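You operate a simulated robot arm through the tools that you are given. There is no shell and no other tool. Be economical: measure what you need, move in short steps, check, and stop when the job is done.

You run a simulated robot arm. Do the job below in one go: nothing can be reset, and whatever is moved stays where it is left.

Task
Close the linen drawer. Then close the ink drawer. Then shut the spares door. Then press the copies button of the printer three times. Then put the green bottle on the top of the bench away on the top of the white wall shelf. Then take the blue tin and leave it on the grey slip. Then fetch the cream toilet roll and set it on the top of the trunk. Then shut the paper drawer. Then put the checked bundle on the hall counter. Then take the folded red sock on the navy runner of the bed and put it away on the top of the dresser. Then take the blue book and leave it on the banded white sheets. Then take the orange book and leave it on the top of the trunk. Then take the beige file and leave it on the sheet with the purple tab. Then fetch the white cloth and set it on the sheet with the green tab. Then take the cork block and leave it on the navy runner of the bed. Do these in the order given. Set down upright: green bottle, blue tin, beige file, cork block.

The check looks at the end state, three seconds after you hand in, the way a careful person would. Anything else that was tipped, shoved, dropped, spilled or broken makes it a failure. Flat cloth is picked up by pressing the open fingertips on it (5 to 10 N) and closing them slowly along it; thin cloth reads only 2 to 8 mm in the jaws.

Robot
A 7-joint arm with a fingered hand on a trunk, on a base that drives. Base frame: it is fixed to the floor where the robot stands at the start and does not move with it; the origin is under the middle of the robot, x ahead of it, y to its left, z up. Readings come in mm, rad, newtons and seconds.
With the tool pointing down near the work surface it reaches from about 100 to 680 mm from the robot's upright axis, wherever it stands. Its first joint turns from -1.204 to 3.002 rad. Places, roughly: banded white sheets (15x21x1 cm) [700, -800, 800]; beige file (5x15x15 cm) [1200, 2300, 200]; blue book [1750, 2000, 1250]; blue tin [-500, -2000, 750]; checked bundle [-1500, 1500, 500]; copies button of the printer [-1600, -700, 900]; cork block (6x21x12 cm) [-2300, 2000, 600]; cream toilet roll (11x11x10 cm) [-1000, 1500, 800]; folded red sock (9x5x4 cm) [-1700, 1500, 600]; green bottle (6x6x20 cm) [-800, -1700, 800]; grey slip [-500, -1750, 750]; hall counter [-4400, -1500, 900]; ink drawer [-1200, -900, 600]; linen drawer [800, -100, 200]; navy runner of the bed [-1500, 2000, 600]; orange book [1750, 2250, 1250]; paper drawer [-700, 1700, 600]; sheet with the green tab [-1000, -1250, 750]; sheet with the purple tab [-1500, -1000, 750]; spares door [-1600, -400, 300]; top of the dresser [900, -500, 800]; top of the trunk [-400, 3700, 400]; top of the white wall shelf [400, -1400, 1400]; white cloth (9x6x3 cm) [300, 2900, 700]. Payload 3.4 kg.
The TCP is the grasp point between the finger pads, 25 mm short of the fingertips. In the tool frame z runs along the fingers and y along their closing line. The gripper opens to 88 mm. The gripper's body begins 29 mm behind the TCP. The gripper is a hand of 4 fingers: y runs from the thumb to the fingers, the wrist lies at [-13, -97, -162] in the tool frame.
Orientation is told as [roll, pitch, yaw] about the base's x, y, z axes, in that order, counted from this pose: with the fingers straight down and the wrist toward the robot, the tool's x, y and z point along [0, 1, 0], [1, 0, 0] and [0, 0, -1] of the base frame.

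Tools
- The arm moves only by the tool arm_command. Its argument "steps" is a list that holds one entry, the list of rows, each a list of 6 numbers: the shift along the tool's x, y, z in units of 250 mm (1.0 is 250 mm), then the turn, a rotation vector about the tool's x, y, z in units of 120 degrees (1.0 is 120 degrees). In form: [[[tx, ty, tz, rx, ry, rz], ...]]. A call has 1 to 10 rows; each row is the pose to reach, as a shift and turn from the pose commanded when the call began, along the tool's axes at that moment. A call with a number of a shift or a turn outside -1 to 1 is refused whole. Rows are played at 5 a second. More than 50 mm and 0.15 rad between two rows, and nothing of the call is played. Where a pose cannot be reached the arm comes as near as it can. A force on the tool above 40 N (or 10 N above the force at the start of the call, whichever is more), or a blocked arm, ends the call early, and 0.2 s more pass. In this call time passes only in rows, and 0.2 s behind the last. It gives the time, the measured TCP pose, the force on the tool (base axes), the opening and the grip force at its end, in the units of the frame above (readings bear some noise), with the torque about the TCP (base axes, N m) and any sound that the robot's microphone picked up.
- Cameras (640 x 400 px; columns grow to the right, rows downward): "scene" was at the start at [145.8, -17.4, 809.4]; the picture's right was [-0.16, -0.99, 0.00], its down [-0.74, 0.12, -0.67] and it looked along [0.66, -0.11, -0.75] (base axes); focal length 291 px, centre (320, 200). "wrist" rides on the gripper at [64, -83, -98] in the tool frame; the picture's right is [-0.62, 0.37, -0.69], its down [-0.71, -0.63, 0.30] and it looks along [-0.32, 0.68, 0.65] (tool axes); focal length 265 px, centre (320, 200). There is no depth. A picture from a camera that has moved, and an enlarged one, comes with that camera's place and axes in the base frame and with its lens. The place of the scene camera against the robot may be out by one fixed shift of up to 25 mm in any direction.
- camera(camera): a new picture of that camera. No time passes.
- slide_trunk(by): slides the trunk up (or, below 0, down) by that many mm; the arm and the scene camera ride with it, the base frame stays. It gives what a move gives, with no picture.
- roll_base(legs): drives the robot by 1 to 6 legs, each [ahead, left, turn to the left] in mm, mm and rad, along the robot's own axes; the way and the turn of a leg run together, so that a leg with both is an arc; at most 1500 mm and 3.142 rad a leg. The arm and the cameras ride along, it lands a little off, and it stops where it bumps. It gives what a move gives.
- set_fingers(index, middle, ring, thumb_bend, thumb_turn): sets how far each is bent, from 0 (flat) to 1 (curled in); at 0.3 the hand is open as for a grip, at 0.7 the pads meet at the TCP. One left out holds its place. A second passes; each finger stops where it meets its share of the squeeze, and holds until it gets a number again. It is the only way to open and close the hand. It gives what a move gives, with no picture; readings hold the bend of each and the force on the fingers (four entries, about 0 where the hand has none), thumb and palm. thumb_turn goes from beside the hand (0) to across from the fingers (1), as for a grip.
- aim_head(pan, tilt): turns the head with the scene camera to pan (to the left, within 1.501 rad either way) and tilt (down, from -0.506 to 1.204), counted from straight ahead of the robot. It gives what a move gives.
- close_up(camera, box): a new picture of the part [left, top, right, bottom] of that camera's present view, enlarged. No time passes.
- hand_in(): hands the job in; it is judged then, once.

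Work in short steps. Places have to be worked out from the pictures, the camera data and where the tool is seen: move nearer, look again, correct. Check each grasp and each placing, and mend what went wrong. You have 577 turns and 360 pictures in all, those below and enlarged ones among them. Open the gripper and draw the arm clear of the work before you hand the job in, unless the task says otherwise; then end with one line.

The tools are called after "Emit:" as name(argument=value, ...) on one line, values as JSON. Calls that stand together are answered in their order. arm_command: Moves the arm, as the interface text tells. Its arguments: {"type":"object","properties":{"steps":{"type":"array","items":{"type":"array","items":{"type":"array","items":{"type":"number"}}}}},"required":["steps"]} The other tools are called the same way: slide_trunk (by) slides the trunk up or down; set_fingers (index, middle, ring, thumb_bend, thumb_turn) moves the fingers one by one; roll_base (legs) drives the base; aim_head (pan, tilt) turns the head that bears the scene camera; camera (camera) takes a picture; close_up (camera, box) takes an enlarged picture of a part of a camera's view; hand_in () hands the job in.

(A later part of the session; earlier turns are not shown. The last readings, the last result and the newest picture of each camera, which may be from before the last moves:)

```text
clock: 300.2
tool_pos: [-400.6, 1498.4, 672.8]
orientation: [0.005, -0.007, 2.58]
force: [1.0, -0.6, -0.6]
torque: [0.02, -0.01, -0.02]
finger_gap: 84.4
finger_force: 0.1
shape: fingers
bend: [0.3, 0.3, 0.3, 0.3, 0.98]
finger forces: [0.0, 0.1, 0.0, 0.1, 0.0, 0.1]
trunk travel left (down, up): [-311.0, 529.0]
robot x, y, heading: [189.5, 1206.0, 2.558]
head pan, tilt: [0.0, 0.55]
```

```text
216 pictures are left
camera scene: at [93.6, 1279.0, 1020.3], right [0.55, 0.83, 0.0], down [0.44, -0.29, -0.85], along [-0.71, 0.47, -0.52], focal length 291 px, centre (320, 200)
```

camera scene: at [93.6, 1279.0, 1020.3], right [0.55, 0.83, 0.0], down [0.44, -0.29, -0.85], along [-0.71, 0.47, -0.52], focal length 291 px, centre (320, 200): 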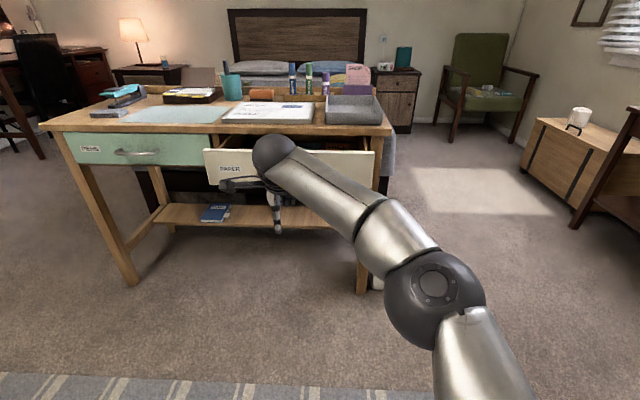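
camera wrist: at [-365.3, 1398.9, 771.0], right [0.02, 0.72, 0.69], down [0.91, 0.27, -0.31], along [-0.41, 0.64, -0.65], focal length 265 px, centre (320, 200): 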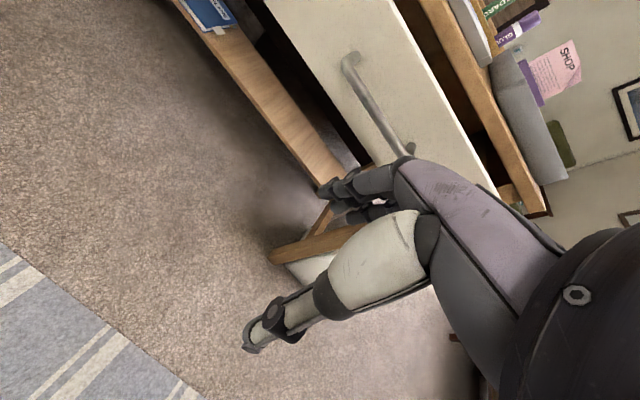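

The handle is level with the fingers, about 170 mm ahead. I retract the arm a bit, drive closer and push with the arm.

Emit:
arm_command(steps=[[[0, -0.18, 0, 0, 0, 0], [0, -0.36, 0, 0, 0, 0], [0, -0.54, 0, 0, 0, 0], [0, -0.72, 0, 0, 0, 0], [0, -0.88, 0, 0, 0, 0]]])

Emit:
roll_base(legs=[[270, 0, -0.022]])

Emit:
arm_command(steps=[[[0, 0.1, 0, 0, 0, 0], [0, 0.2, 0, 0, 0, 0], [0, 0.3, 0, 0, 0, 0], [0, 0.4, 0, 0, 0, 0], [0, 0.5, 0, 0, 0, 0], [0, 0.6, 0, 0, 0, 0]]])

Emit:
camera(camera="scene")

Emit:
camera(camera="wrist")

```text
clock: 301.4
tool_pos: [-217.2, 1381.2, 670.7]
orientation: [0.005, -0.006, 2.579]
force: [-0.8, 0.1, 0.5]
torque: [0.03, 0.0, -0.01]
finger_gap: 84.4
finger_force: 0.1
shape: fingers
bend: [0.3, 0.3, 0.3, 0.3, 0.98]
finger forces: [0.0, 0.1, 0.0, 0.0, 0.0, 0.0]
trunk travel left (down, up): [-311.0, 529.0]
robot x, y, heading: [191.2, 1206.2, 2.557]
head pan, tilt: [0.0, 0.55]
```

```text
clock: 303.4
tool_pos: [-436.3, 1540.8, 669.0]
orientation: [0.005, -0.006, 2.556]
force: [1.0, 0.5, 0.7]
torque: [-0.03, 0.0, 0.02]
finger_gap: 84.6
finger_force: 0.1
shape: fingers
bend: [0.3, 0.3, 0.3, 0.3, 0.98]
finger forces: [0.0, 0.0, 0.0, 0.0, 0.0, 0.0]
trunk travel left (down, up): [-311.0, 529.0]
robot x, y, heading: [-33.9, 1358.4, 2.533]
head pan, tilt: [0.0, 0.55]
```

```text
clock: 304.8
tool_pos: [-561.5, 1625.8, 669.7]
orientation: [0.004, -0.005, 2.554]
force: [0.2, 0.1, 0.1]
torque: [-0.03, 0.0, -0.01]
finger_gap: 84.4
finger_force: 0.0
shape: fingers
bend: [0.3, 0.3, 0.3, 0.3, 0.98]
finger forces: [0.0, 0.0, 0.0, 0.1, 0.1, 0.1]
trunk travel left (down, up): [-311.0, 529.0]
robot x, y, heading: [-32.1, 1359.3, 2.528]
head pan, tilt: [0.0, 0.55]
```

```text
215 pictures are left
camera scene: at [-128.1, 1433.3, 1020.2], right [0.57, 0.82, 0.0], down [0.43, -0.3, -0.85], along [-0.7, 0.49, -0.52], focal length 291 px, centre (320, 200)
```

scene: 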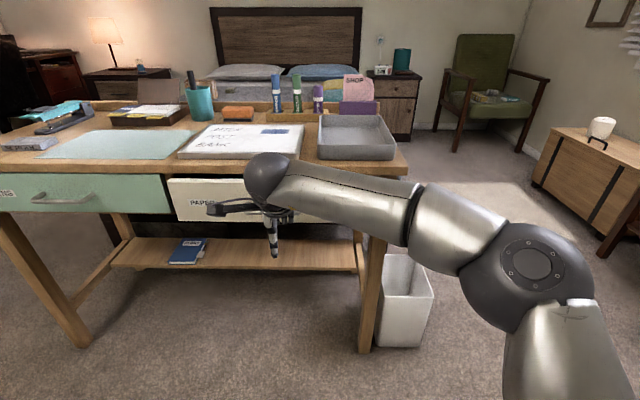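

```text
214 pictures are left
camera wrist: at [-527.8, 1526.6, 768.2], right [0.04, 0.72, 0.69], down [0.92, 0.25, -0.31], along [-0.39, 0.65, -0.65], focal length 265 px, centre (320, 200)
```

wrist: 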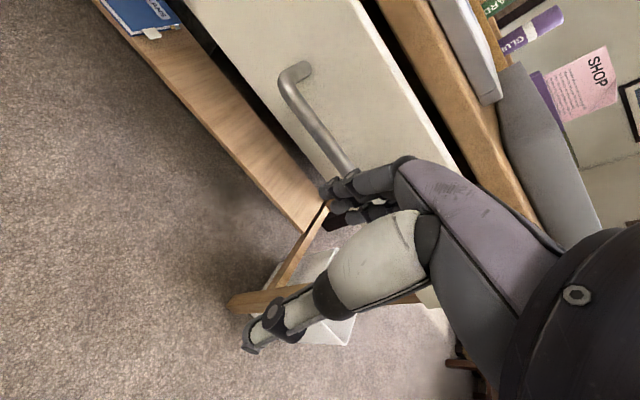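

The drawer is moving in. I continue.

Emit:
arm_command(steps=[[[0, 0.05, 0, 0, 0, 0], [0, 0.1, 0, 0, 0, 0], [0, 0.15, 0, 0, 0, 0], [0, 0.2, 0, 0, 0, 0], [0, 0.24, 0, 0, 0, 0], [0, 0.28, 0, 0, 0, 0], [0, 0.32, 0, 0, 0, 0], [0, 0.36, 0, 0, 0, 0]]])

Emit:
camera(camera="scene")

Emit:
camera(camera="wrist")

```text
clock: 306.6
tool_pos: [-630.0, 1672.8, 677.7]
orientation: [0.006, -0.016, 2.558]
force: [19.2, -18.9, 23.7]
torque: [0.19, -0.09, -0.18]
finger_gap: 50.6
finger_force: 20.5
shape: fingers
bend: [0.67, 0.67, 0.64, 0.3, 0.98]
finger forces: [9.7, 18.3, 12.8, 0.0, 0.0, 0.1]
out of reach, approached as far as the arm can: row 8
trunk travel left (down, up): [-311.0, 529.0]
robot x, y, heading: [-28.3, 1360.0, 2.534]
head pan, tilt: [0.0, 0.55]
```

```text
213 pictures are left
camera scene: at [-122.3, 1428.6, 1021.6], right [0.57, 0.82, 0.0], down [0.42, -0.29, -0.86], along [-0.7, 0.49, -0.52], focal length 291 px, centre (320, 200)
```

scene: 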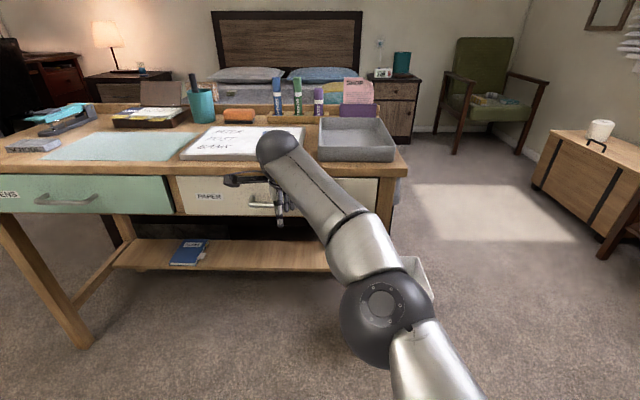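

```text
212 pictures are left
camera wrist: at [-593.8, 1571.8, 776.1], right [0.04, 0.72, 0.69], down [0.91, 0.25, -0.32], along [-0.4, 0.65, -0.65], focal length 265 px, centre (320, 200)
```

wrist: 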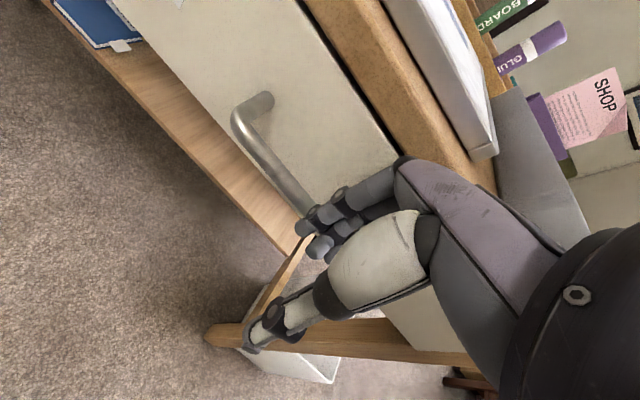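

The paper drawer is flush with the green one. I retreat straight back and verify.

Emit:
arm_command(steps=[[[0, -0.08, 0, 0, 0, 0], [0, -0.2, 0, 0, 0, 0], [0, -0.36, 0, 0, 0, 0], [0, -0.54, 0, 0, 0, 0], [0, -0.72, 0, 0, 0, 0]]])

Emit:
roll_base(legs=[[-300, 0, 0]])

Emit:
camera(camera="scene")

```text
clock: 307.8
tool_pos: [-481.7, 1576.7, 672.4]
orientation: [0.006, -0.006, 2.553]
force: [0.3, -0.6, -0.3]
torque: [-0.01, -0.04, 0.01]
finger_gap: 84.5
finger_force: 0.1
shape: fingers
bend: [0.3, 0.3, 0.3, 0.3, 0.98]
finger forces: [0.0, 0.0, 0.1, 0.0, 0.0, 0.0]
trunk travel left (down, up): [-311.0, 529.0]
robot x, y, heading: [-34.4, 1363.3, 2.535]
head pan, tilt: [0.0, 0.55]
```

```text
clock: 309.8
tool_pos: [-239.4, 1409.9, 672.3]
orientation: [0.006, -0.005, 2.549]
force: [-0.7, 0.2, 0.1]
torque: [0.0, 0.0, -0.02]
finger_gap: 84.5
finger_force: 0.1
shape: fingers
bend: [0.3, 0.3, 0.3, 0.3, 0.98]
finger forces: [0.0, 0.0, 0.0, 0.0, 0.0, 0.0]
trunk travel left (down, up): [-311.0, 529.0]
robot x, y, heading: [212.3, 1188.6, 2.532]
head pan, tilt: [0.0, 0.55]
```

```text
211 pictures are left
camera scene: at [114.5, 1264.5, 1020.3], right [0.57, 0.82, 0.0], down [0.43, -0.3, -0.85], along [-0.7, 0.49, -0.52], focal length 291 px, centre (320, 200)
```

scene: 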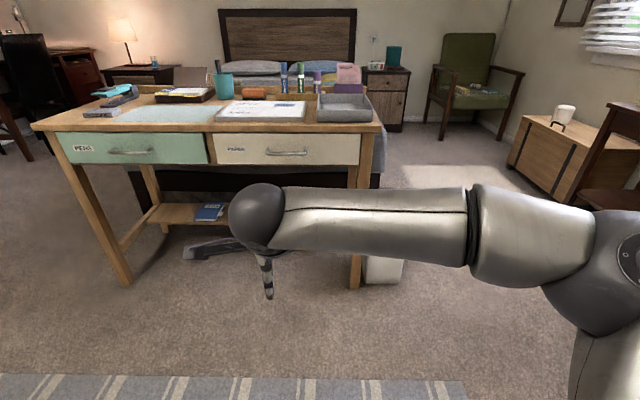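

The paper drawer is shut. Next the checked bundle near the bed's left side; I move left along the room and look.

Emit:
slide_trunk(by=150)

Emit:
roll_base(legs=[[0, 1150, 0], [400, 0, 0]])

Emit:
aim_head(pan=-0.15, tilt=0.35)

Emit:
camera(camera="scene")

```text
clock: 311.5
tool_pos: [-238.6, 1410.2, 821.5]
orientation: [0.005, -0.005, 2.55]
force: [-0.1, -1.1, -0.4]
torque: [0.02, -0.02, -0.01]
finger_gap: 84.3
finger_force: 0.1
shape: fingers
bend: [0.3, 0.3, 0.3, 0.3, 0.98]
finger forces: [0.0, 0.0, 0.0, 0.0, 0.0, 0.1]
trunk travel left (down, up): [-461.0, 379.0]
robot x, y, heading: [211.6, 1191.6, 2.526]
head pan, tilt: [0.0, 0.55]
```

```text
clock: 319.6
tool_pos: [-1236.2, 660.6, 821.4]
orientation: [0.005, -0.005, 2.578]
force: [-0.8, -0.3, 0.1]
torque: [-0.02, 0.0, -0.01]
finger_gap: 84.4
finger_force: 0.1
shape: fingers
bend: [0.3, 0.3, 0.3, 0.3, 0.98]
finger forces: [0.0, 0.0, 0.1, 0.0, 0.1, 0.1]
trunk travel left (down, up): [-461.0, 379.0]
robot x, y, heading: [-781.3, 450.4, 2.557]
head pan, tilt: [0.0, 0.55]
```

```text
clock: 320.3
tool_pos: [-1235.2, 661.2, 822.4]
orientation: [0.006, -0.006, 2.576]
force: [-0.2, 0.0, 0.5]
torque: [0.04, 0.01, -0.01]
finger_gap: 84.5
finger_force: 0.1
shape: fingers
bend: [0.3, 0.3, 0.3, 0.3, 0.98]
finger forces: [0.0, 0.1, 0.0, 0.1, 0.0, 0.1]
trunk travel left (down, up): [-461.0, 379.0]
robot x, y, heading: [-782.1, 449.0, 2.559]
head pan, tilt: [-0.15, 0.351]
```

```text
210 pictures are left
camera scene: at [-872.3, 537.9, 1188.4], right [0.67, 0.74, 0.0], down [0.26, -0.23, -0.94], along [-0.7, 0.63, -0.34], focal length 291 px, centre (320, 200)
```

scene: 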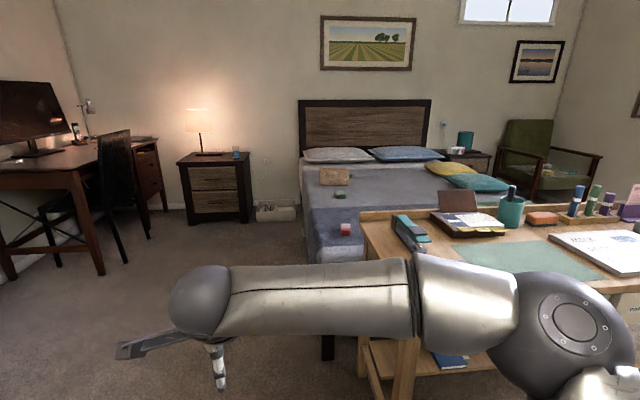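

I zoom in on the bed foot.

Emit:
close_up(camera="scene", box=[280, 130, 460, 280])

Emit:
camera(camera="wrist")

```text
2.67 times, centred on (370, 205) of scene
camera zoom: at [-872.3, 537.9, 1188.4], right [0.67, 0.74, 0.0], down [0.26, -0.23, -0.94], along [-0.7, 0.63, -0.34], focal length 777 px, centre (187, 187)
```

zoom: 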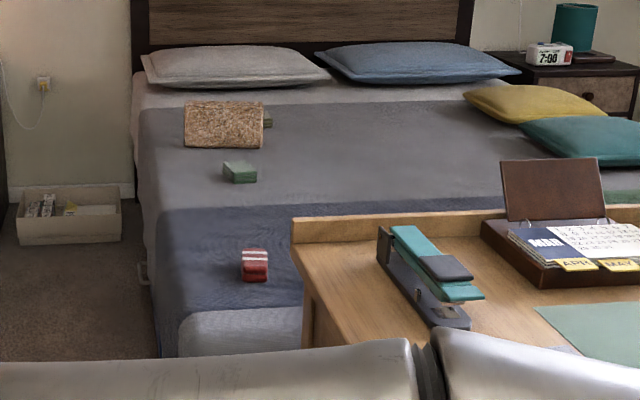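

```text
208 pictures are left
camera wrist: at [-1198.7, 562.3, 921.0], right [0.03, 0.72, 0.69], down [0.91, 0.27, -0.31], along [-0.41, 0.64, -0.65], focal length 265 px, centre (320, 200)
```

wrist: 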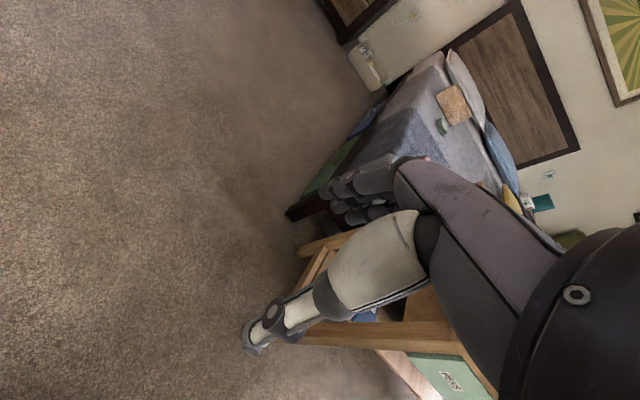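

The red sock is at the bed foot on the navy runner; the bundle must be hidden behind the table. I go to the left side of the bed and face it.

Emit:
roll_base(legs=[[0, 520, 0], [1150, 0, 0], [0, 0, -1.59]])

Emit:
aim_head(pan=0.0, tilt=0.55)

Emit:
camera(camera="scene")

```text
clock: 332.5
tool_pos: [-1798.3, 1101.4, 822.4]
orientation: [0.005, -0.004, 0.996]
force: [0.4, 0.4, 0.1]
torque: [-0.02, -0.04, -0.01]
finger_gap: 84.5
finger_force: 0.1
shape: fingers
bend: [0.3, 0.3, 0.3, 0.3, 0.98]
finger forces: [0.1, 0.1, 0.1, 0.0, 0.1, 0.0]
trunk travel left (down, up): [-461.0, 379.0]
robot x, y, heading: [-2009.9, 653.5, 0.976]
head pan, tilt: [-0.15, 0.351]
```

```text
clock: 333.3
tool_pos: [-1798.0, 1102.6, 821.3]
orientation: [0.005, -0.006, 0.995]
force: [0.5, 0.1, 0.0]
torque: [-0.03, 0.02, -0.02]
finger_gap: 84.4
finger_force: 0.1
shape: fingers
bend: [0.3, 0.3, 0.3, 0.3, 0.98]
finger forces: [0.1, 0.0, 0.0, 0.1, 0.0, 0.1]
trunk travel left (down, up): [-461.0, 379.0]
robot x, y, heading: [-2008.1, 646.7, 0.973]
head pan, tilt: [0.0, 0.55]
```

```text
207 pictures are left
camera scene: at [-1915.1, 759.2, 1170.3], right [0.83, -0.56, 0.0], down [-0.29, -0.43, -0.85], along [0.48, 0.71, -0.52], focal length 291 px, centre (320, 200)
```

scene: 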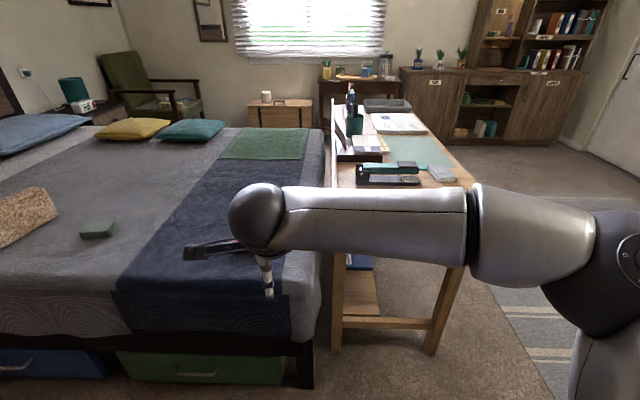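

I zoom in and use the wrist view to search for the checked bundle.

Emit:
camera(camera="wrist")

Emit:
close_up(camera="scene", box=[120, 110, 360, 300])

```text
206 pictures are left
camera wrist: at [-1897.6, 1065.5, 921.0], right [0.72, -0.03, 0.69], down [0.26, -0.92, -0.31], along [0.64, 0.4, -0.65], focal length 265 px, centre (320, 200)
```

wrist: 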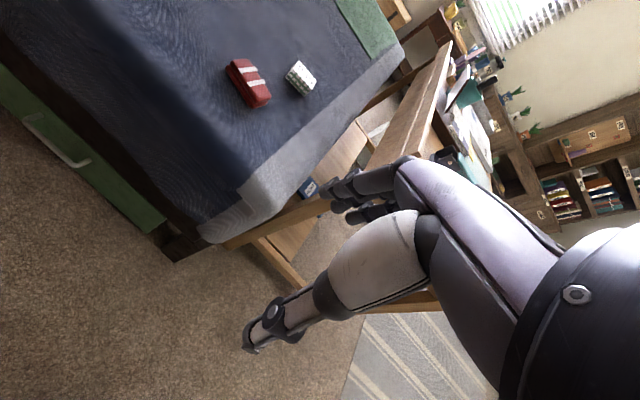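

```text
2.11 times, centred on (240, 205) of scene
camera zoom: at [-1915.1, 759.2, 1170.3], right [0.83, -0.56, 0.0], down [-0.29, -0.43, -0.85], along [0.48, 0.71, -0.52], focal length 613 px, centre (488, 190)
```

zoom: 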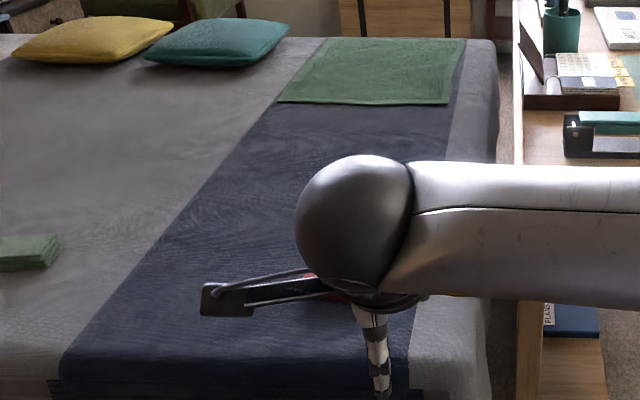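

The wrist view shows the red sock and beside it a small checked bundle. I zoom in on them.

Emit:
close_up(camera="wrist", box=[200, 30, 360, 150])

```text
3.33 times, centred on (280, 90) of wrist
camera zoom: at [-1897.6, 1065.5, 921.0], right [0.72, -0.03, 0.69], down [0.26, -0.92, -0.31], along [0.64, 0.4, -0.65], focal length 885 px, centre (453, 567)
```

zoom: 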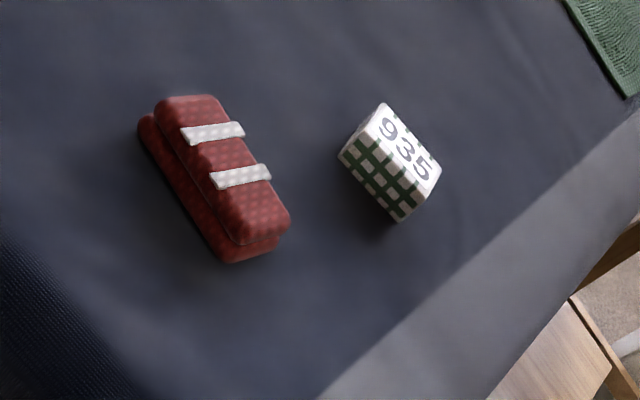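

The checked bundle (marked 935) sits beside the sock, aligned with my tool axes. I drive closer and line up.

Emit:
roll_base(legs=[[0, 110, 0], [360, 0, 0]])

Emit:
camera(camera="wrist")

Emit:
camera(camera="scene")

```text
clock: 336.3
tool_pos: [-1686.2, 1452.1, 821.8]
orientation: [0.005, -0.006, 0.989]
force: [0.5, -0.7, -0.5]
torque: [0.01, 0.0, -0.01]
finger_gap: 84.5
finger_force: 0.0
shape: fingers
bend: [0.3, 0.3, 0.3, 0.3, 0.98]
finger forces: [0.0, 0.0, 0.0, 0.0, 0.0, 0.0]
trunk travel left (down, up): [-461.0, 379.0]
robot x, y, heading: [-1904.9, 998.5, 0.963]
head pan, tilt: [0.0, 0.55]
```

```text
203 pictures are left
camera wrist: at [-1786.4, 1417.2, 920.8], right [0.72, -0.04, 0.69], down [0.25, -0.92, -0.31], along [0.65, 0.4, -0.65], focal length 265 px, centre (320, 200)
```

wrist: 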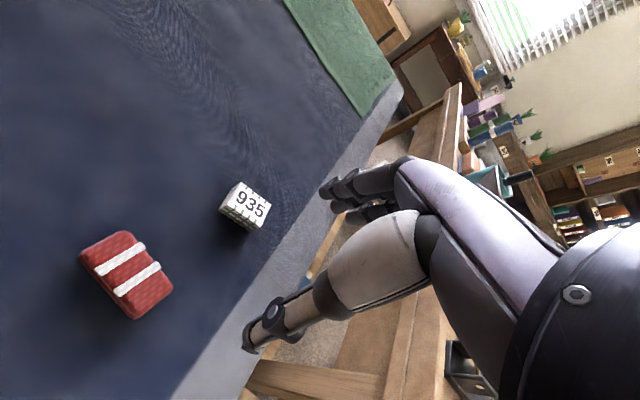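

```text
202 pictures are left
camera scene: at [-1806.1, 1111.3, 1170.2], right [0.82, -0.57, 0.0], down [-0.3, -0.43, -0.85], along [0.48, 0.7, -0.52], focal length 291 px, centre (320, 200)
```

scene: 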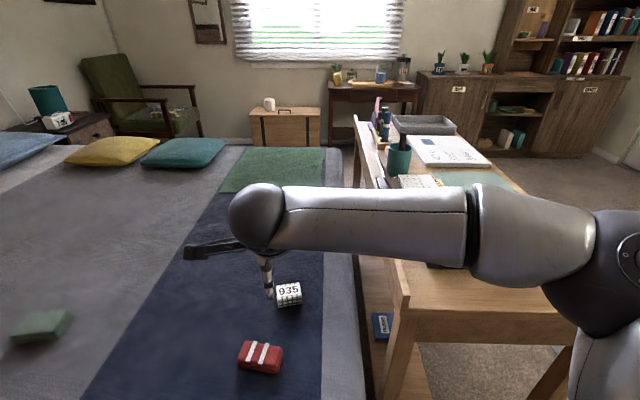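

Bundle is around (-1585,1590), height still uncertain (≈515–590). I extend toward it and lower to a safe height for another look.

Emit:
roll_base(legs=[[30, 0, 0]])

Emit:
arm_command(steps=[[[0, 0.18, 0, 0, 0, 0], [-0.03, 0.36, 0, 0, 0, 0], [-0.03, 0.52, 0, 0, 0, 0]]])

Emit:
slide_trunk(by=-130)

Emit:
camera(camera="wrist")

Emit:
close_up(camera="scene", box=[200, 160, 420, 360])

```text
clock: 337.2
tool_pos: [-1670.5, 1477.2, 821.7]
orientation: [0.005, -0.004, 0.989]
force: [-0.2, 0.0, 0.0]
torque: [-0.02, -0.01, 0.02]
finger_gap: 84.5
finger_force: 0.1
shape: fingers
bend: [0.3, 0.3, 0.3, 0.3, 0.98]
finger forces: [0.1, 0.1, 0.0, 0.1, 0.0, 0.1]
trunk travel left (down, up): [-461.0, 379.0]
robot x, y, heading: [-1889.1, 1025.9, 0.973]
head pan, tilt: [0.0, 0.55]
```

```text
clock: 338.0
tool_pos: [-1593.0, 1580.4, 823.5]
orientation: [0.003, -0.003, 0.99]
force: [0.2, -0.7, 0.4]
torque: [0.04, 0.02, -0.04]
finger_gap: 84.7
finger_force: 0.0
shape: fingers
bend: [0.3, 0.3, 0.3, 0.3, 0.98]
finger forces: [0.0, 0.0, 0.0, 0.0, 0.0, 0.1]
trunk travel left (down, up): [-461.0, 379.0]
robot x, y, heading: [-1885.9, 1027.0, 0.969]
head pan, tilt: [0.0, 0.55]
```

```text
clock: 339.6
tool_pos: [-1592.5, 1580.5, 693.8]
orientation: [0.004, -0.006, 0.986]
force: [0.1, -0.3, 0.5]
torque: [-0.03, 0.01, -0.01]
finger_gap: 84.5
finger_force: 0.1
shape: fingers
bend: [0.3, 0.3, 0.3, 0.3, 0.98]
finger forces: [0.0, 0.0, 0.0, 0.0, 0.0, 0.0]
trunk travel left (down, up): [-331.0, 509.0]
robot x, y, heading: [-1885.6, 1024.0, 0.97]
head pan, tilt: [0.0, 0.55]
```

```text
201 pictures are left
camera wrist: at [-1693.0, 1544.0, 792.1], right [0.72, -0.04, 0.69], down [0.25, -0.92, -0.31], along [0.65, 0.4, -0.65], focal length 265 px, centre (320, 200)
```

wrist: 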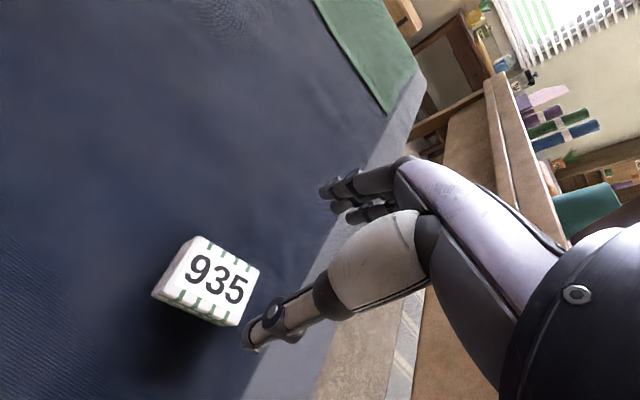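

```text
2.00 times, centred on (310, 260) of scene
camera zoom: at [-1789.6, 1135.4, 1040.3], right [0.82, -0.57, 0.0], down [-0.3, -0.43, -0.85], along [0.48, 0.7, -0.52], focal length 583 px, centre (340, 80)
```

zoom: 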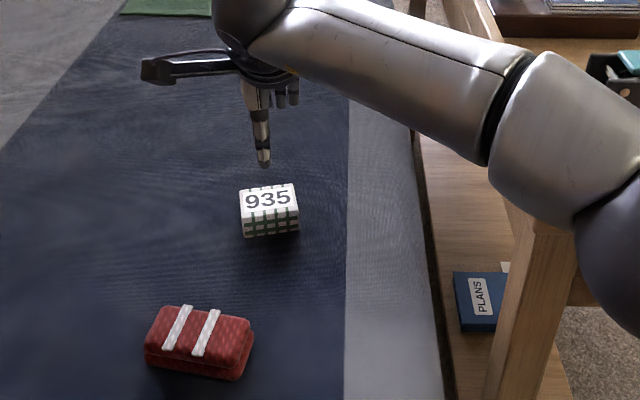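

With the thumb tip as reference I calibrated the scene camera; the bundle's top is at about (-1602,1572,585). I shift 12 mm back and lower around it.

Emit:
arm_command(steps=[[[0.012, -0.048, 0, 0, 0, 0]]])

Emit:
slide_trunk(by=-80)

Emit:
camera(camera="wrist")

Emit:
close_up(camera="scene", box=[200, 160, 420, 360])

```text
clock: 339.9
tool_pos: [-1601.5, 1571.4, 693.6]
orientation: [0.005, -0.005, 0.988]
force: [-0.1, -0.4, -0.6]
torque: [0.01, 0.01, -0.01]
finger_gap: 84.5
finger_force: 0.0
shape: fingers
bend: [0.3, 0.3, 0.3, 0.3, 0.98]
finger forces: [0.1, 0.0, 0.0, 0.0, 0.0, 0.0]
trunk travel left (down, up): [-331.0, 509.0]
robot x, y, heading: [-1887.9, 1026.2, 0.962]
head pan, tilt: [0.0, 0.55]
```

```text
clock: 341.1
tool_pos: [-1601.4, 1570.5, 613.8]
orientation: [0.005, -0.006, 0.986]
force: [0.3, -0.5, -0.1]
torque: [0.0, -0.01, 0.0]
finger_gap: 84.3
finger_force: 0.1
shape: fingers
bend: [0.3, 0.3, 0.3, 0.3, 0.98]
finger forces: [0.0, 0.0, 0.0, 0.0, 0.0, 0.1]
trunk travel left (down, up): [-251.0, 589.0]
robot x, y, heading: [-1883.7, 1026.6, 0.973]
head pan, tilt: [0.0, 0.55]
```

```text
199 pictures are left
camera wrist: at [-1701.4, 1535.5, 712.1], right [0.72, -0.04, 0.69], down [0.25, -0.92, -0.31], along [0.65, 0.4, -0.65], focal length 265 px, centre (320, 200)
```

wrist: 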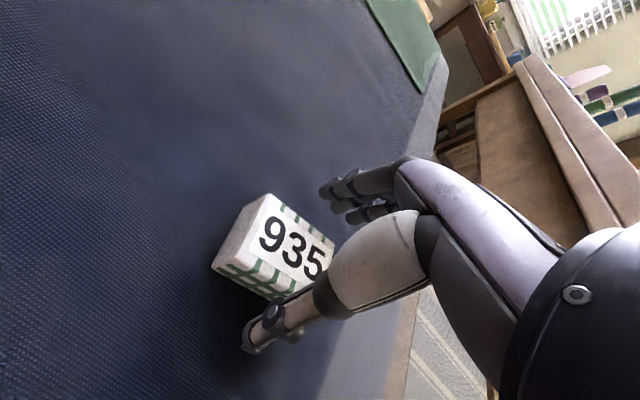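

```text
2.00 times, centred on (310, 260) of scene
camera zoom: at [-1789.6, 1135.4, 960.2], right [0.82, -0.57, 0.0], down [-0.3, -0.43, -0.85], along [0.48, 0.7, -0.52], focal length 583 px, centre (340, 80)
```

zoom: 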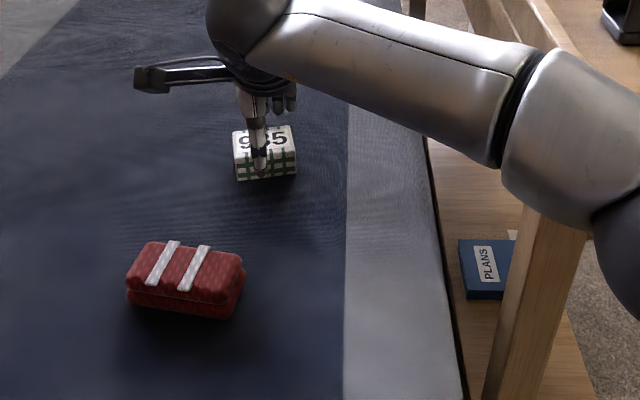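

The bundle lies between thumb and fingers. I lower the last part carefully.

Emit:
slide_trunk(by=-30)

Emit:
camera(camera="wrist")

```text
clock: 341.9
tool_pos: [-1602.6, 1570.5, 585.3]
orientation: [0.007, -0.011, 0.988]
force: [-1.4, -1.3, 9.4]
torque: [0.33, -0.34, 0.01]
finger_gap: 84.1
finger_force: 4.6
shape: fingers
bend: [0.3, 0.3, 0.3, 0.3, 0.98]
finger forces: [0.0, 9.7, 0.1, 0.0, 0.2, 0.0]
trunk travel left (down, up): [-221.0, 619.0]
robot x, y, heading: [-1887.3, 1023.8, 0.964]
head pan, tilt: [0.0, 0.55]
```

```text
197 pictures are left
camera wrist: at [-1701.9, 1534.6, 684.3], right [0.72, -0.04, 0.69], down [0.25, -0.92, -0.32], along [0.65, 0.4, -0.65], focal length 265 px, centre (320, 200)
```

wrist: 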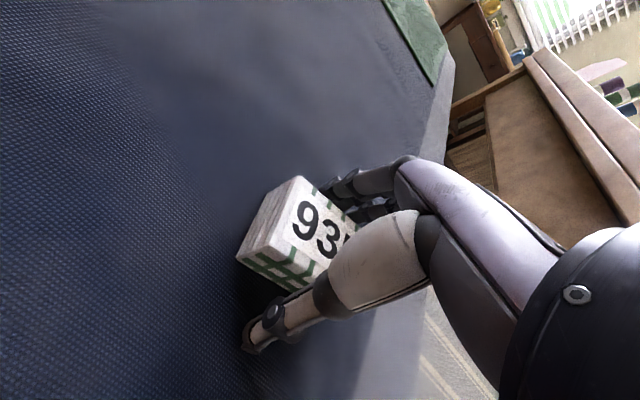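

The fingertips touched the bed (z≈560). I raise 5 mm, shift toward the bundle's centre, and close.

Emit:
arm_command(steps=[[[0, 0, -0.024, 0, 0, 0], [0.055, -0.035, -0.024, 0, 0, 0]]])

Emit:
set_fingers(index=0.5, middle=0.5, ring=0.5, thumb_bend=0.5)

Emit:
camera(camera="wrist")

```text
clock: 342.5
tool_pos: [-1618.1, 1570.8, 588.7]
orientation: [0.005, -0.004, 0.99]
force: [1.1, -0.6, -0.4]
torque: [0.0, -0.01, 0.0]
finger_gap: 84.6
finger_force: 0.0
shape: fingers
bend: [0.3, 0.3, 0.3, 0.3, 0.98]
finger forces: [0.0, 0.0, 0.0, 0.0, 0.0, 0.0]
trunk travel left (down, up): [-221.0, 619.0]
robot x, y, heading: [-1887.2, 1025.1, 0.963]
head pan, tilt: [0.0, 0.55]
```

```text
clock: 343.5
tool_pos: [-1617.6, 1571.9, 590.5]
orientation: [0.006, -0.007, 0.987]
force: [0.7, 2.5, 10.0]
torque: [0.27, -0.28, 0.02]
finger_gap: 42.6
finger_force: 5.2
shape: fingers
bend: [0.5, 0.47, 0.49, 0.49, 1.0]
finger forces: [0.0, 9.1, 0.7, 0.1, 0.3, 0.1]
trunk travel left (down, up): [-221.0, 619.0]
robot x, y, heading: [-1886.2, 1023.8, 0.967]
head pan, tilt: [0.0, 0.55]
```

```text
196 pictures are left
camera wrist: at [-1718.0, 1535.6, 689.2], right [0.72, -0.04, 0.69], down [0.25, -0.92, -0.31], along [0.65, 0.4, -0.65], focal length 265 px, centre (320, 200)
```

wrist: 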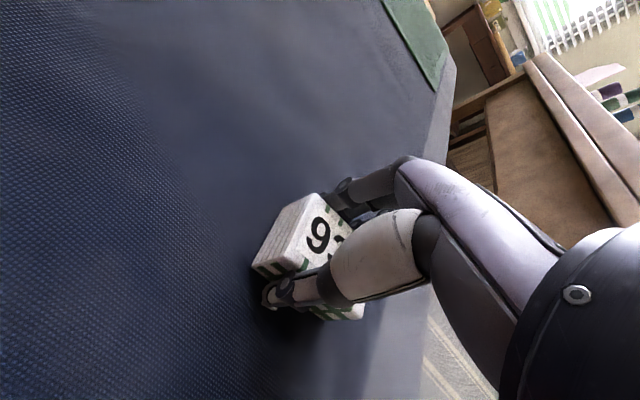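

Closing pushes the middle fingertip into the bed; I raise 6 mm and squeeze.

Emit:
arm_command(steps=[[[0, 0, -0.024, 0, 0, 0]]])

Emit:
set_fingers(index=0.65, middle=0.65, ring=0.65, thumb_bend=0.62)

Emit:
slide_trunk(by=40)

Emit:
camera(camera="wrist")

```text
clock: 343.9
tool_pos: [-1618.9, 1570.5, 594.3]
orientation: [0.005, -0.004, 0.991]
force: [-0.2, 0.5, -0.8]
torque: [0.01, -0.03, -0.03]
finger_gap: 42.3
finger_force: 0.1
shape: fingers
bend: [0.5, 0.5, 0.5, 0.49, 1.0]
finger forces: [0.0, 0.1, 0.2, 0.0, 0.2, 0.0]
trunk travel left (down, up): [-221.0, 619.0]
robot x, y, heading: [-1883.3, 1023.0, 0.961]
head pan, tilt: [0.0, 0.55]
```

```text
clock: 344.9
tool_pos: [-1617.5, 1570.8, 596.5]
orientation: [0.007, -0.006, 0.987]
force: [-0.6, 0.4, -0.3]
torque: [0.02, 0.02, -0.01]
finger_gap: 37.5
finger_force: 13.9
shape: fingers
bend: [0.56, 0.59, 0.58, 0.5, 0.99]
finger forces: [5.1, 4.9, 4.2, 0.0, 14.1, 0.1]
trunk travel left (down, up): [-221.0, 619.0]
robot x, y, heading: [-1888.2, 1025.6, 0.958]
head pan, tilt: [0.0, 0.55]
```

```text
clock: 345.7
tool_pos: [-1618.0, 1571.9, 635.1]
orientation: [0.005, -0.004, 0.989]
force: [-0.4, -0.3, -0.5]
torque: [0.01, 0.0, 0.0]
finger_gap: 37.5
finger_force: 14.2
shape: fingers
bend: [0.56, 0.59, 0.58, 0.5, 0.99]
finger forces: [5.0, 5.0, 4.3, 0.0, 14.1, 0.0]
trunk travel left (down, up): [-261.0, 579.0]
robot x, y, heading: [-1888.0, 1026.6, 0.972]
head pan, tilt: [0.0, 0.55]
```

```text
195 pictures are left
camera wrist: at [-1718.1, 1536.4, 733.9], right [0.72, -0.04, 0.69], down [0.25, -0.92, -0.31], along [0.65, 0.4, -0.65], focal length 265 px, centre (320, 200)
```

wrist: 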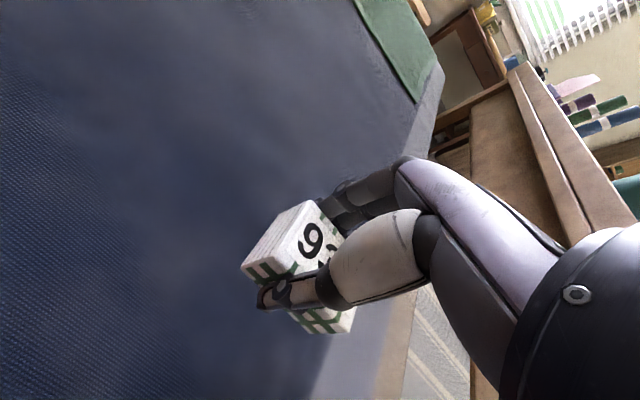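

The bundle is held (37 mm). Now to the hall: I back off from the bed, raise, and turn to look for the doorway.

Emit:
slide_trunk(by=250)

Emit:
roll_base(legs=[[-550, 0, 0], [0, 0, 2.95]])

Emit:
aim_head(pan=0.0, tilt=0.2)

Emit:
camera(camera="scene")

```text
clock: 348.3
tool_pos: [-1619.4, 1571.3, 885.0]
orientation: [0.005, -0.006, 0.989]
force: [-0.2, -0.5, -0.1]
torque: [-0.01, 0.04, -0.02]
finger_gap: 37.5
finger_force: 14.1
shape: fingers
bend: [0.56, 0.59, 0.58, 0.5, 0.99]
finger forces: [5.1, 4.8, 4.2, 0.1, 14.1, 0.0]
trunk travel left (down, up): [-511.0, 329.0]
robot x, y, heading: [-1884.4, 1028.2, 0.97]
head pan, tilt: [0.0, 0.55]
```

```text
clock: 358.3
tool_pos: [-2569.0, 98.8, 883.9]
orientation: [0.006, -0.005, -2.357]
force: [0.6, 0.0, -0.5]
torque: [-0.05, 0.01, 0.01]
finger_gap: 36.7
finger_force: 12.5
shape: fingers
bend: [0.57, 0.59, 0.59, 0.51, 0.99]
finger forces: [4.6, 4.3, 3.8, 0.0, 12.8, 0.0]
trunk travel left (down, up): [-511.0, 329.0]
robot x, y, heading: [-2193.1, 579.7, -2.381]
head pan, tilt: [0.0, 0.55]
```

```text
clock: 359.1
tool_pos: [-2568.7, 99.0, 886.1]
orientation: [0.004, -0.006, -2.355]
force: [0.1, -0.6, -1.1]
torque: [-0.02, 0.03, 0.02]
finger_gap: 36.8
finger_force: 12.7
shape: fingers
bend: [0.57, 0.59, 0.59, 0.51, 0.99]
finger forces: [4.5, 4.5, 3.9, 0.0, 12.7, 0.1]
trunk travel left (down, up): [-511.0, 329.0]
robot x, y, heading: [-2194.1, 577.0, -2.38]
head pan, tilt: [0.0, 0.201]
```

```text
194 pictures are left
camera scene: at [-2280.8, 476.0, 1252.4], right [-0.69, 0.72, 0.0], down [0.14, 0.14, -0.98], along [-0.71, -0.68, -0.2], focal length 291 px, centre (320, 200)
```

scene: 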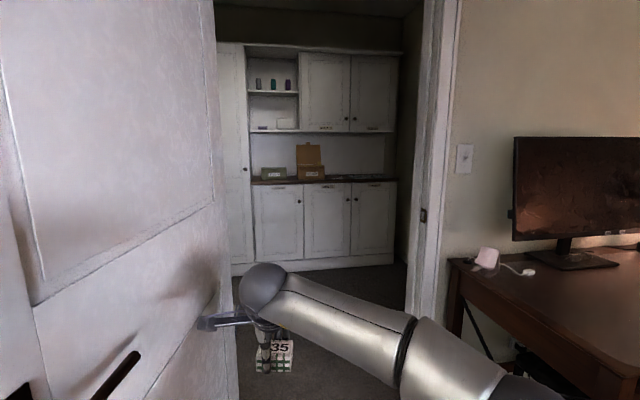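

I see the open doorway and the hall cabinets beyond; opening spans roughly l=-2050 to -2849 with the leaf on my left close by. I sidestep right away from the leaf, then square up.

Emit:
roll_base(legs=[[0, -325, 0], [0, 0, 0.215]])

Emit:
camera(camera="scene")

```text
clock: 362.1
tool_pos: [-2683.9, 265.3, 885.3]
orientation: [0.004, -0.006, -2.148]
force: [0.9, -0.1, 0.1]
torque: [0.02, 0.01, -0.03]
finger_gap: 36.8
finger_force: 13.0
shape: fingers
bend: [0.57, 0.59, 0.59, 0.51, 0.99]
finger forces: [4.5, 4.5, 3.8, 0.0, 12.8, 0.0]
trunk travel left (down, up): [-511.0, 329.0]
robot x, y, heading: [-2419.0, 814.5, -2.171]
head pan, tilt: [0.0, 0.201]
```

```text
193 pictures are left
camera scene: at [-2480.7, 690.6, 1252.5], right [-0.83, 0.56, 0.0], down [0.11, 0.17, -0.98], along [-0.55, -0.81, -0.2], focal length 291 px, centre (320, 200)
```

scene: 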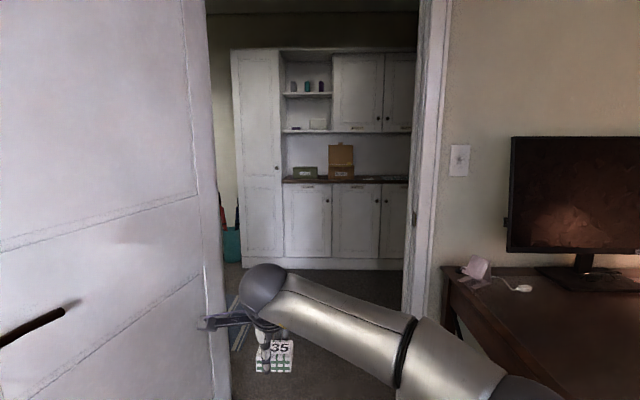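

The opening is centred ahead. I drive forward slowly through it in two legs, shifting 30 mm left.

Emit:
roll_base(legs=[[700, 30, 0]])

Emit:
camera(camera="scene")

```text
clock: 365.9
tool_pos: [-3046.8, -330.4, 886.4]
orientation: [0.004, -0.005, -2.14]
force: [-0.3, -0.2, -0.6]
torque: [0.02, -0.03, -0.01]
finger_gap: 36.7
finger_force: 12.8
shape: fingers
bend: [0.57, 0.59, 0.59, 0.51, 0.99]
finger forces: [4.7, 4.5, 3.8, 0.0, 12.7, 0.1]
trunk travel left (down, up): [-511.0, 329.0]
robot x, y, heading: [-2780.3, 218.0, -2.163]
head pan, tilt: [0.0, 0.201]
```

```text
192 pictures are left
camera scene: at [-2846.3, 95.9, 1252.4], right [-0.83, 0.56, 0.0], down [0.11, 0.17, -0.98], along [-0.55, -0.81, -0.2], focal length 291 px, centre (320, 200)
```

scene: 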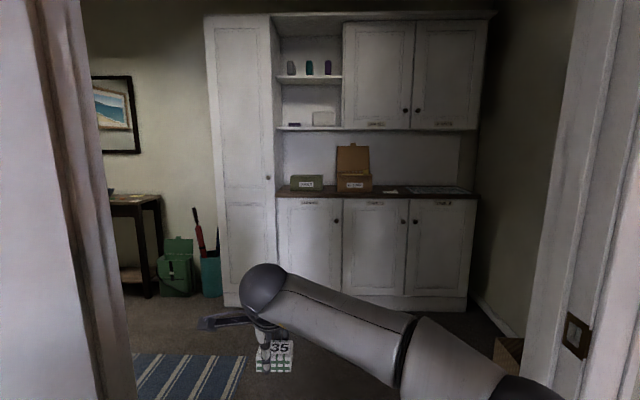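

Centred in the doorway. I continue 750 mm ahead into the hall.

Emit:
roll_base(legs=[[750, 0, 0]])

Emit:
camera(camera="scene")

```text
clock: 370.0
tool_pos: [-3469.1, -951.8, 886.0]
orientation: [0.005, -0.005, -2.144]
force: [-0.4, -0.2, -1.3]
torque: [0.02, -0.01, 0.0]
finger_gap: 37.0
finger_force: 13.0
shape: fingers
bend: [0.57, 0.59, 0.59, 0.51, 0.99]
finger forces: [4.6, 4.4, 3.8, 0.1, 12.8, 0.0]
trunk travel left (down, up): [-511.0, 329.0]
robot x, y, heading: [-3203.3, -401.5, -2.167]
head pan, tilt: [0.0, 0.201]
```

```text
191 pictures are left
camera scene: at [-3266.9, -526.4, 1252.4], right [-0.83, 0.56, 0.0], down [0.11, 0.17, -0.98], along [-0.55, -0.81, -0.2], focal length 291 px, centre (320, 200)
```

scene: 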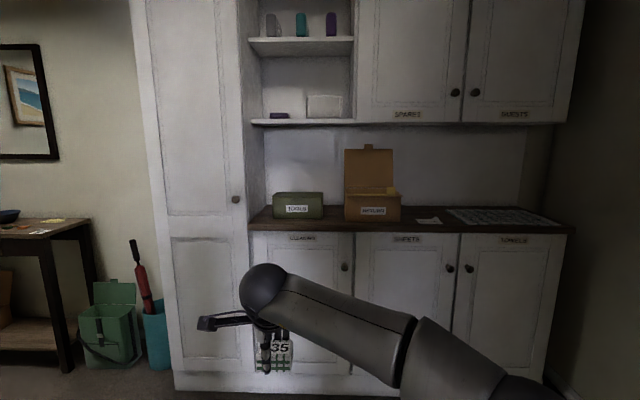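

I zoom in on the counter to pick a free spot.

Emit:
close_up(camera="scene", box=[230, 120, 590, 270])

```text
1.78 times, centred on (410, 195) of scene
camera zoom: at [-3266.9, -526.4, 1252.4], right [-0.83, 0.56, 0.0], down [0.11, 0.17, -0.98], along [-0.55, -0.81, -0.2], focal length 518 px, centre (160, 209)
```

zoom: 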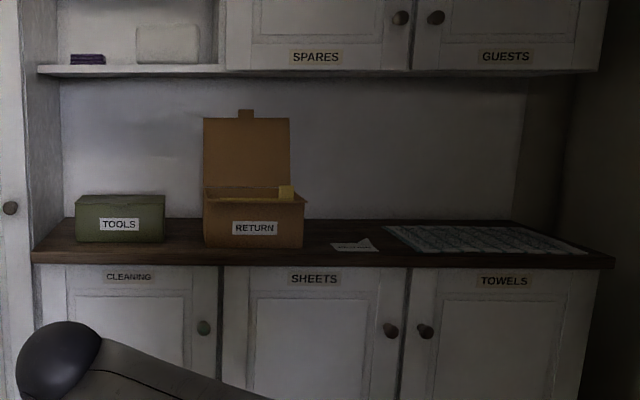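

Free space: behind the small note, right of the RETURN box. I raise above counter height and drive there in stages (ahead first to clear the doorway).

Emit:
slide_trunk(by=110)

Emit:
roll_base(legs=[[560, 0, 0], [0, -515, 0]])

Emit:
aim_head(pan=0.0, tilt=0.45)

Emit:
camera(camera="scene")

Emit:
camera(camera="wrist")

```text
clock: 371.4
tool_pos: [-3468.0, -950.6, 994.3]
orientation: [0.007, -0.006, -2.146]
force: [-1.0, -0.2, 0.2]
torque: [0.01, -0.01, -0.04]
finger_gap: 36.8
finger_force: 12.7
shape: fingers
bend: [0.57, 0.59, 0.59, 0.51, 0.99]
finger forces: [4.6, 4.3, 3.7, 0.0, 12.8, 0.0]
trunk travel left (down, up): [-621.0, 219.0]
robot x, y, heading: [-3200.3, -404.5, -2.167]
head pan, tilt: [0.0, 0.201]
```

```text
clock: 377.1
tool_pos: [-4200.1, -1127.1, 995.2]
orientation: [0.003, -0.003, -2.145]
force: [0.2, 0.3, -0.1]
torque: [-0.01, -0.03, -0.04]
finger_gap: 36.8
finger_force: 12.7
shape: fingers
bend: [0.57, 0.59, 0.59, 0.51, 0.99]
finger forces: [4.6, 4.4, 3.7, 0.1, 12.6, 0.0]
trunk travel left (down, up): [-621.0, 219.0]
robot x, y, heading: [-3935.2, -581.7, -2.167]
head pan, tilt: [0.0, 0.201]
```

```text
clock: 377.9
tool_pos: [-4199.7, -1128.3, 995.0]
orientation: [0.005, -0.005, -2.146]
force: [-1.2, 0.3, -0.4]
torque: [-0.01, 0.0, -0.01]
finger_gap: 36.7
finger_force: 12.8
shape: fingers
bend: [0.57, 0.59, 0.59, 0.51, 0.99]
finger forces: [4.6, 4.4, 3.7, 0.1, 12.6, 0.0]
trunk travel left (down, up): [-621.0, 219.0]
robot x, y, heading: [-3938.5, -580.7, -2.169]
head pan, tilt: [0.0, 0.45]
```

```text
189 pictures are left
camera scene: at [-3996.5, -702.0, 1339.3], right [-0.83, 0.56, 0.0], down [0.24, 0.36, -0.9], along [-0.51, -0.74, -0.43], focal length 291 px, centre (320, 200)
```

scene: 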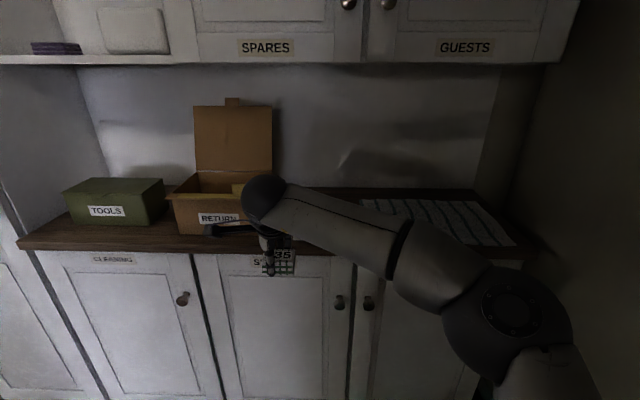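

```text
188 pictures are left
camera wrist: at [-4100.9, -1092.4, 1094.0], right [-0.72, 0.03, 0.69], down [-0.26, 0.92, -0.31], along [-0.64, -0.4, -0.65], focal length 265 px, centre (320, 200)
```

wrist: 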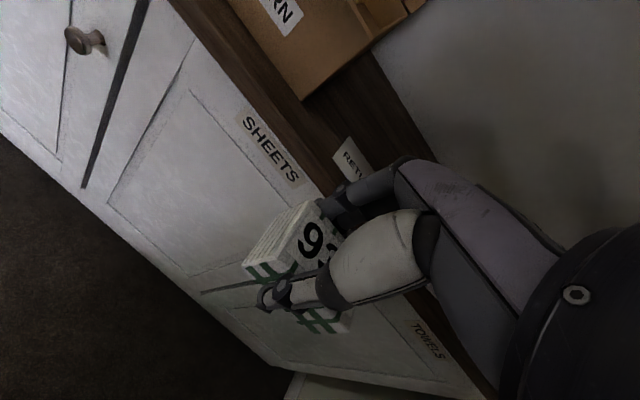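

I pick a spot at f≈3650, l≈-2910, clear of the box, note and mat. I drive there.

Emit:
roll_base(legs=[[0, -62, 0], [360, 0, 0]])

Emit:
camera(camera="scene")

Emit:
camera(camera="wrist")

```text
clock: 380.8
tool_pos: [-4446.8, -1391.7, 995.7]
orientation: [0.004, -0.004, -2.139]
force: [-1.0, 0.5, -1.3]
torque: [0.03, -0.03, 0.0]
finger_gap: 36.6
finger_force: 12.3
shape: fingers
bend: [0.57, 0.59, 0.59, 0.51, 0.99]
finger forces: [4.5, 4.5, 3.7, 0.0, 12.8, 0.0]
trunk travel left (down, up): [-621.0, 219.0]
robot x, y, heading: [-4182.2, -840.9, -2.16]
head pan, tilt: [0.0, 0.45]
```

```text
187 pictures are left
camera scene: at [-4247.0, -965.0, 1339.2], right [-0.83, 0.56, 0.0], down [0.24, 0.36, -0.9], along [-0.5, -0.75, -0.44], focal length 291 px, centre (320, 200)
```

scene: 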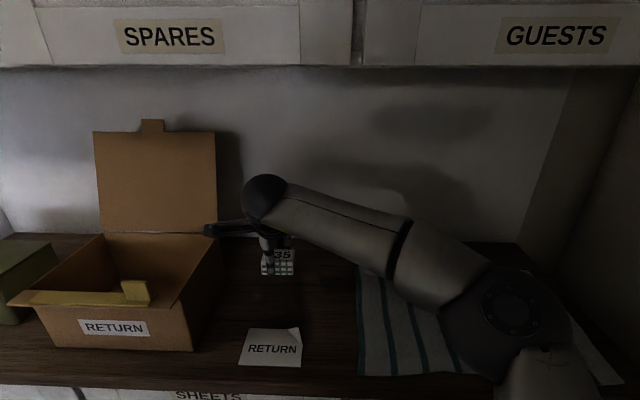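

```text
186 pictures are left
camera wrist: at [-4348.4, -1355.9, 1093.7], right [-0.72, 0.03, 0.69], down [-0.26, 0.91, -0.31], along [-0.64, -0.41, -0.65], focal length 265 px, centre (320, 200)
```

wrist: 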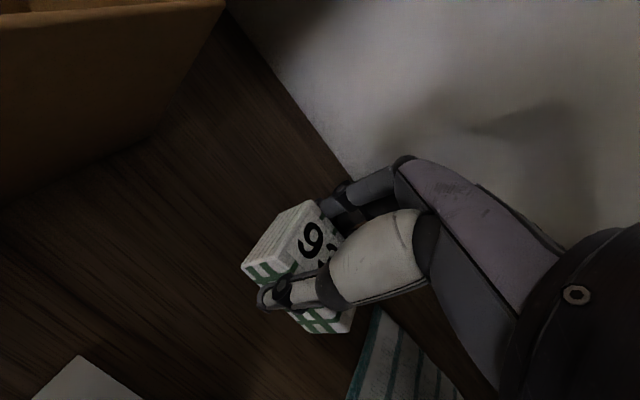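

Good spot, clear all round. I lower in steps.

Emit:
slide_trunk(by=-45)

Emit:
camera(camera="wrist")

```text
clock: 381.7
tool_pos: [-4447.2, -1390.9, 950.1]
orientation: [0.005, -0.007, -2.139]
force: [0.4, -0.7, -0.2]
torque: [0.03, -0.01, -0.01]
finger_gap: 36.6
finger_force: 12.8
shape: fingers
bend: [0.57, 0.59, 0.59, 0.51, 0.99]
finger forces: [4.6, 4.4, 3.7, 0.0, 12.8, 0.0]
trunk travel left (down, up): [-576.0, 264.0]
robot x, y, heading: [-4183.6, -842.2, -2.162]
head pan, tilt: [0.0, 0.45]
```

```text
185 pictures are left
camera wrist: at [-4348.0, -1355.3, 1049.1], right [-0.72, 0.03, 0.69], down [-0.26, 0.91, -0.31], along [-0.64, -0.41, -0.65], focal length 265 px, centre (320, 200)
```

wrist: 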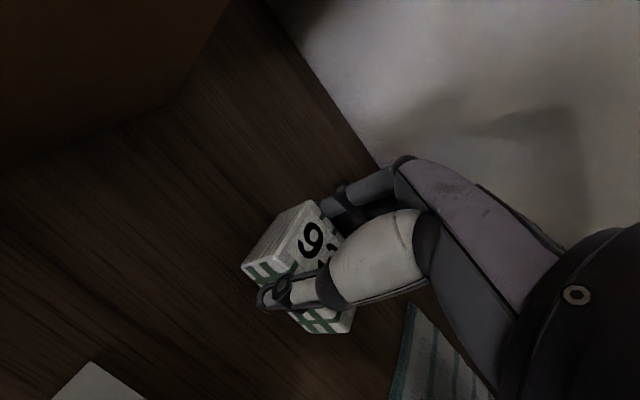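

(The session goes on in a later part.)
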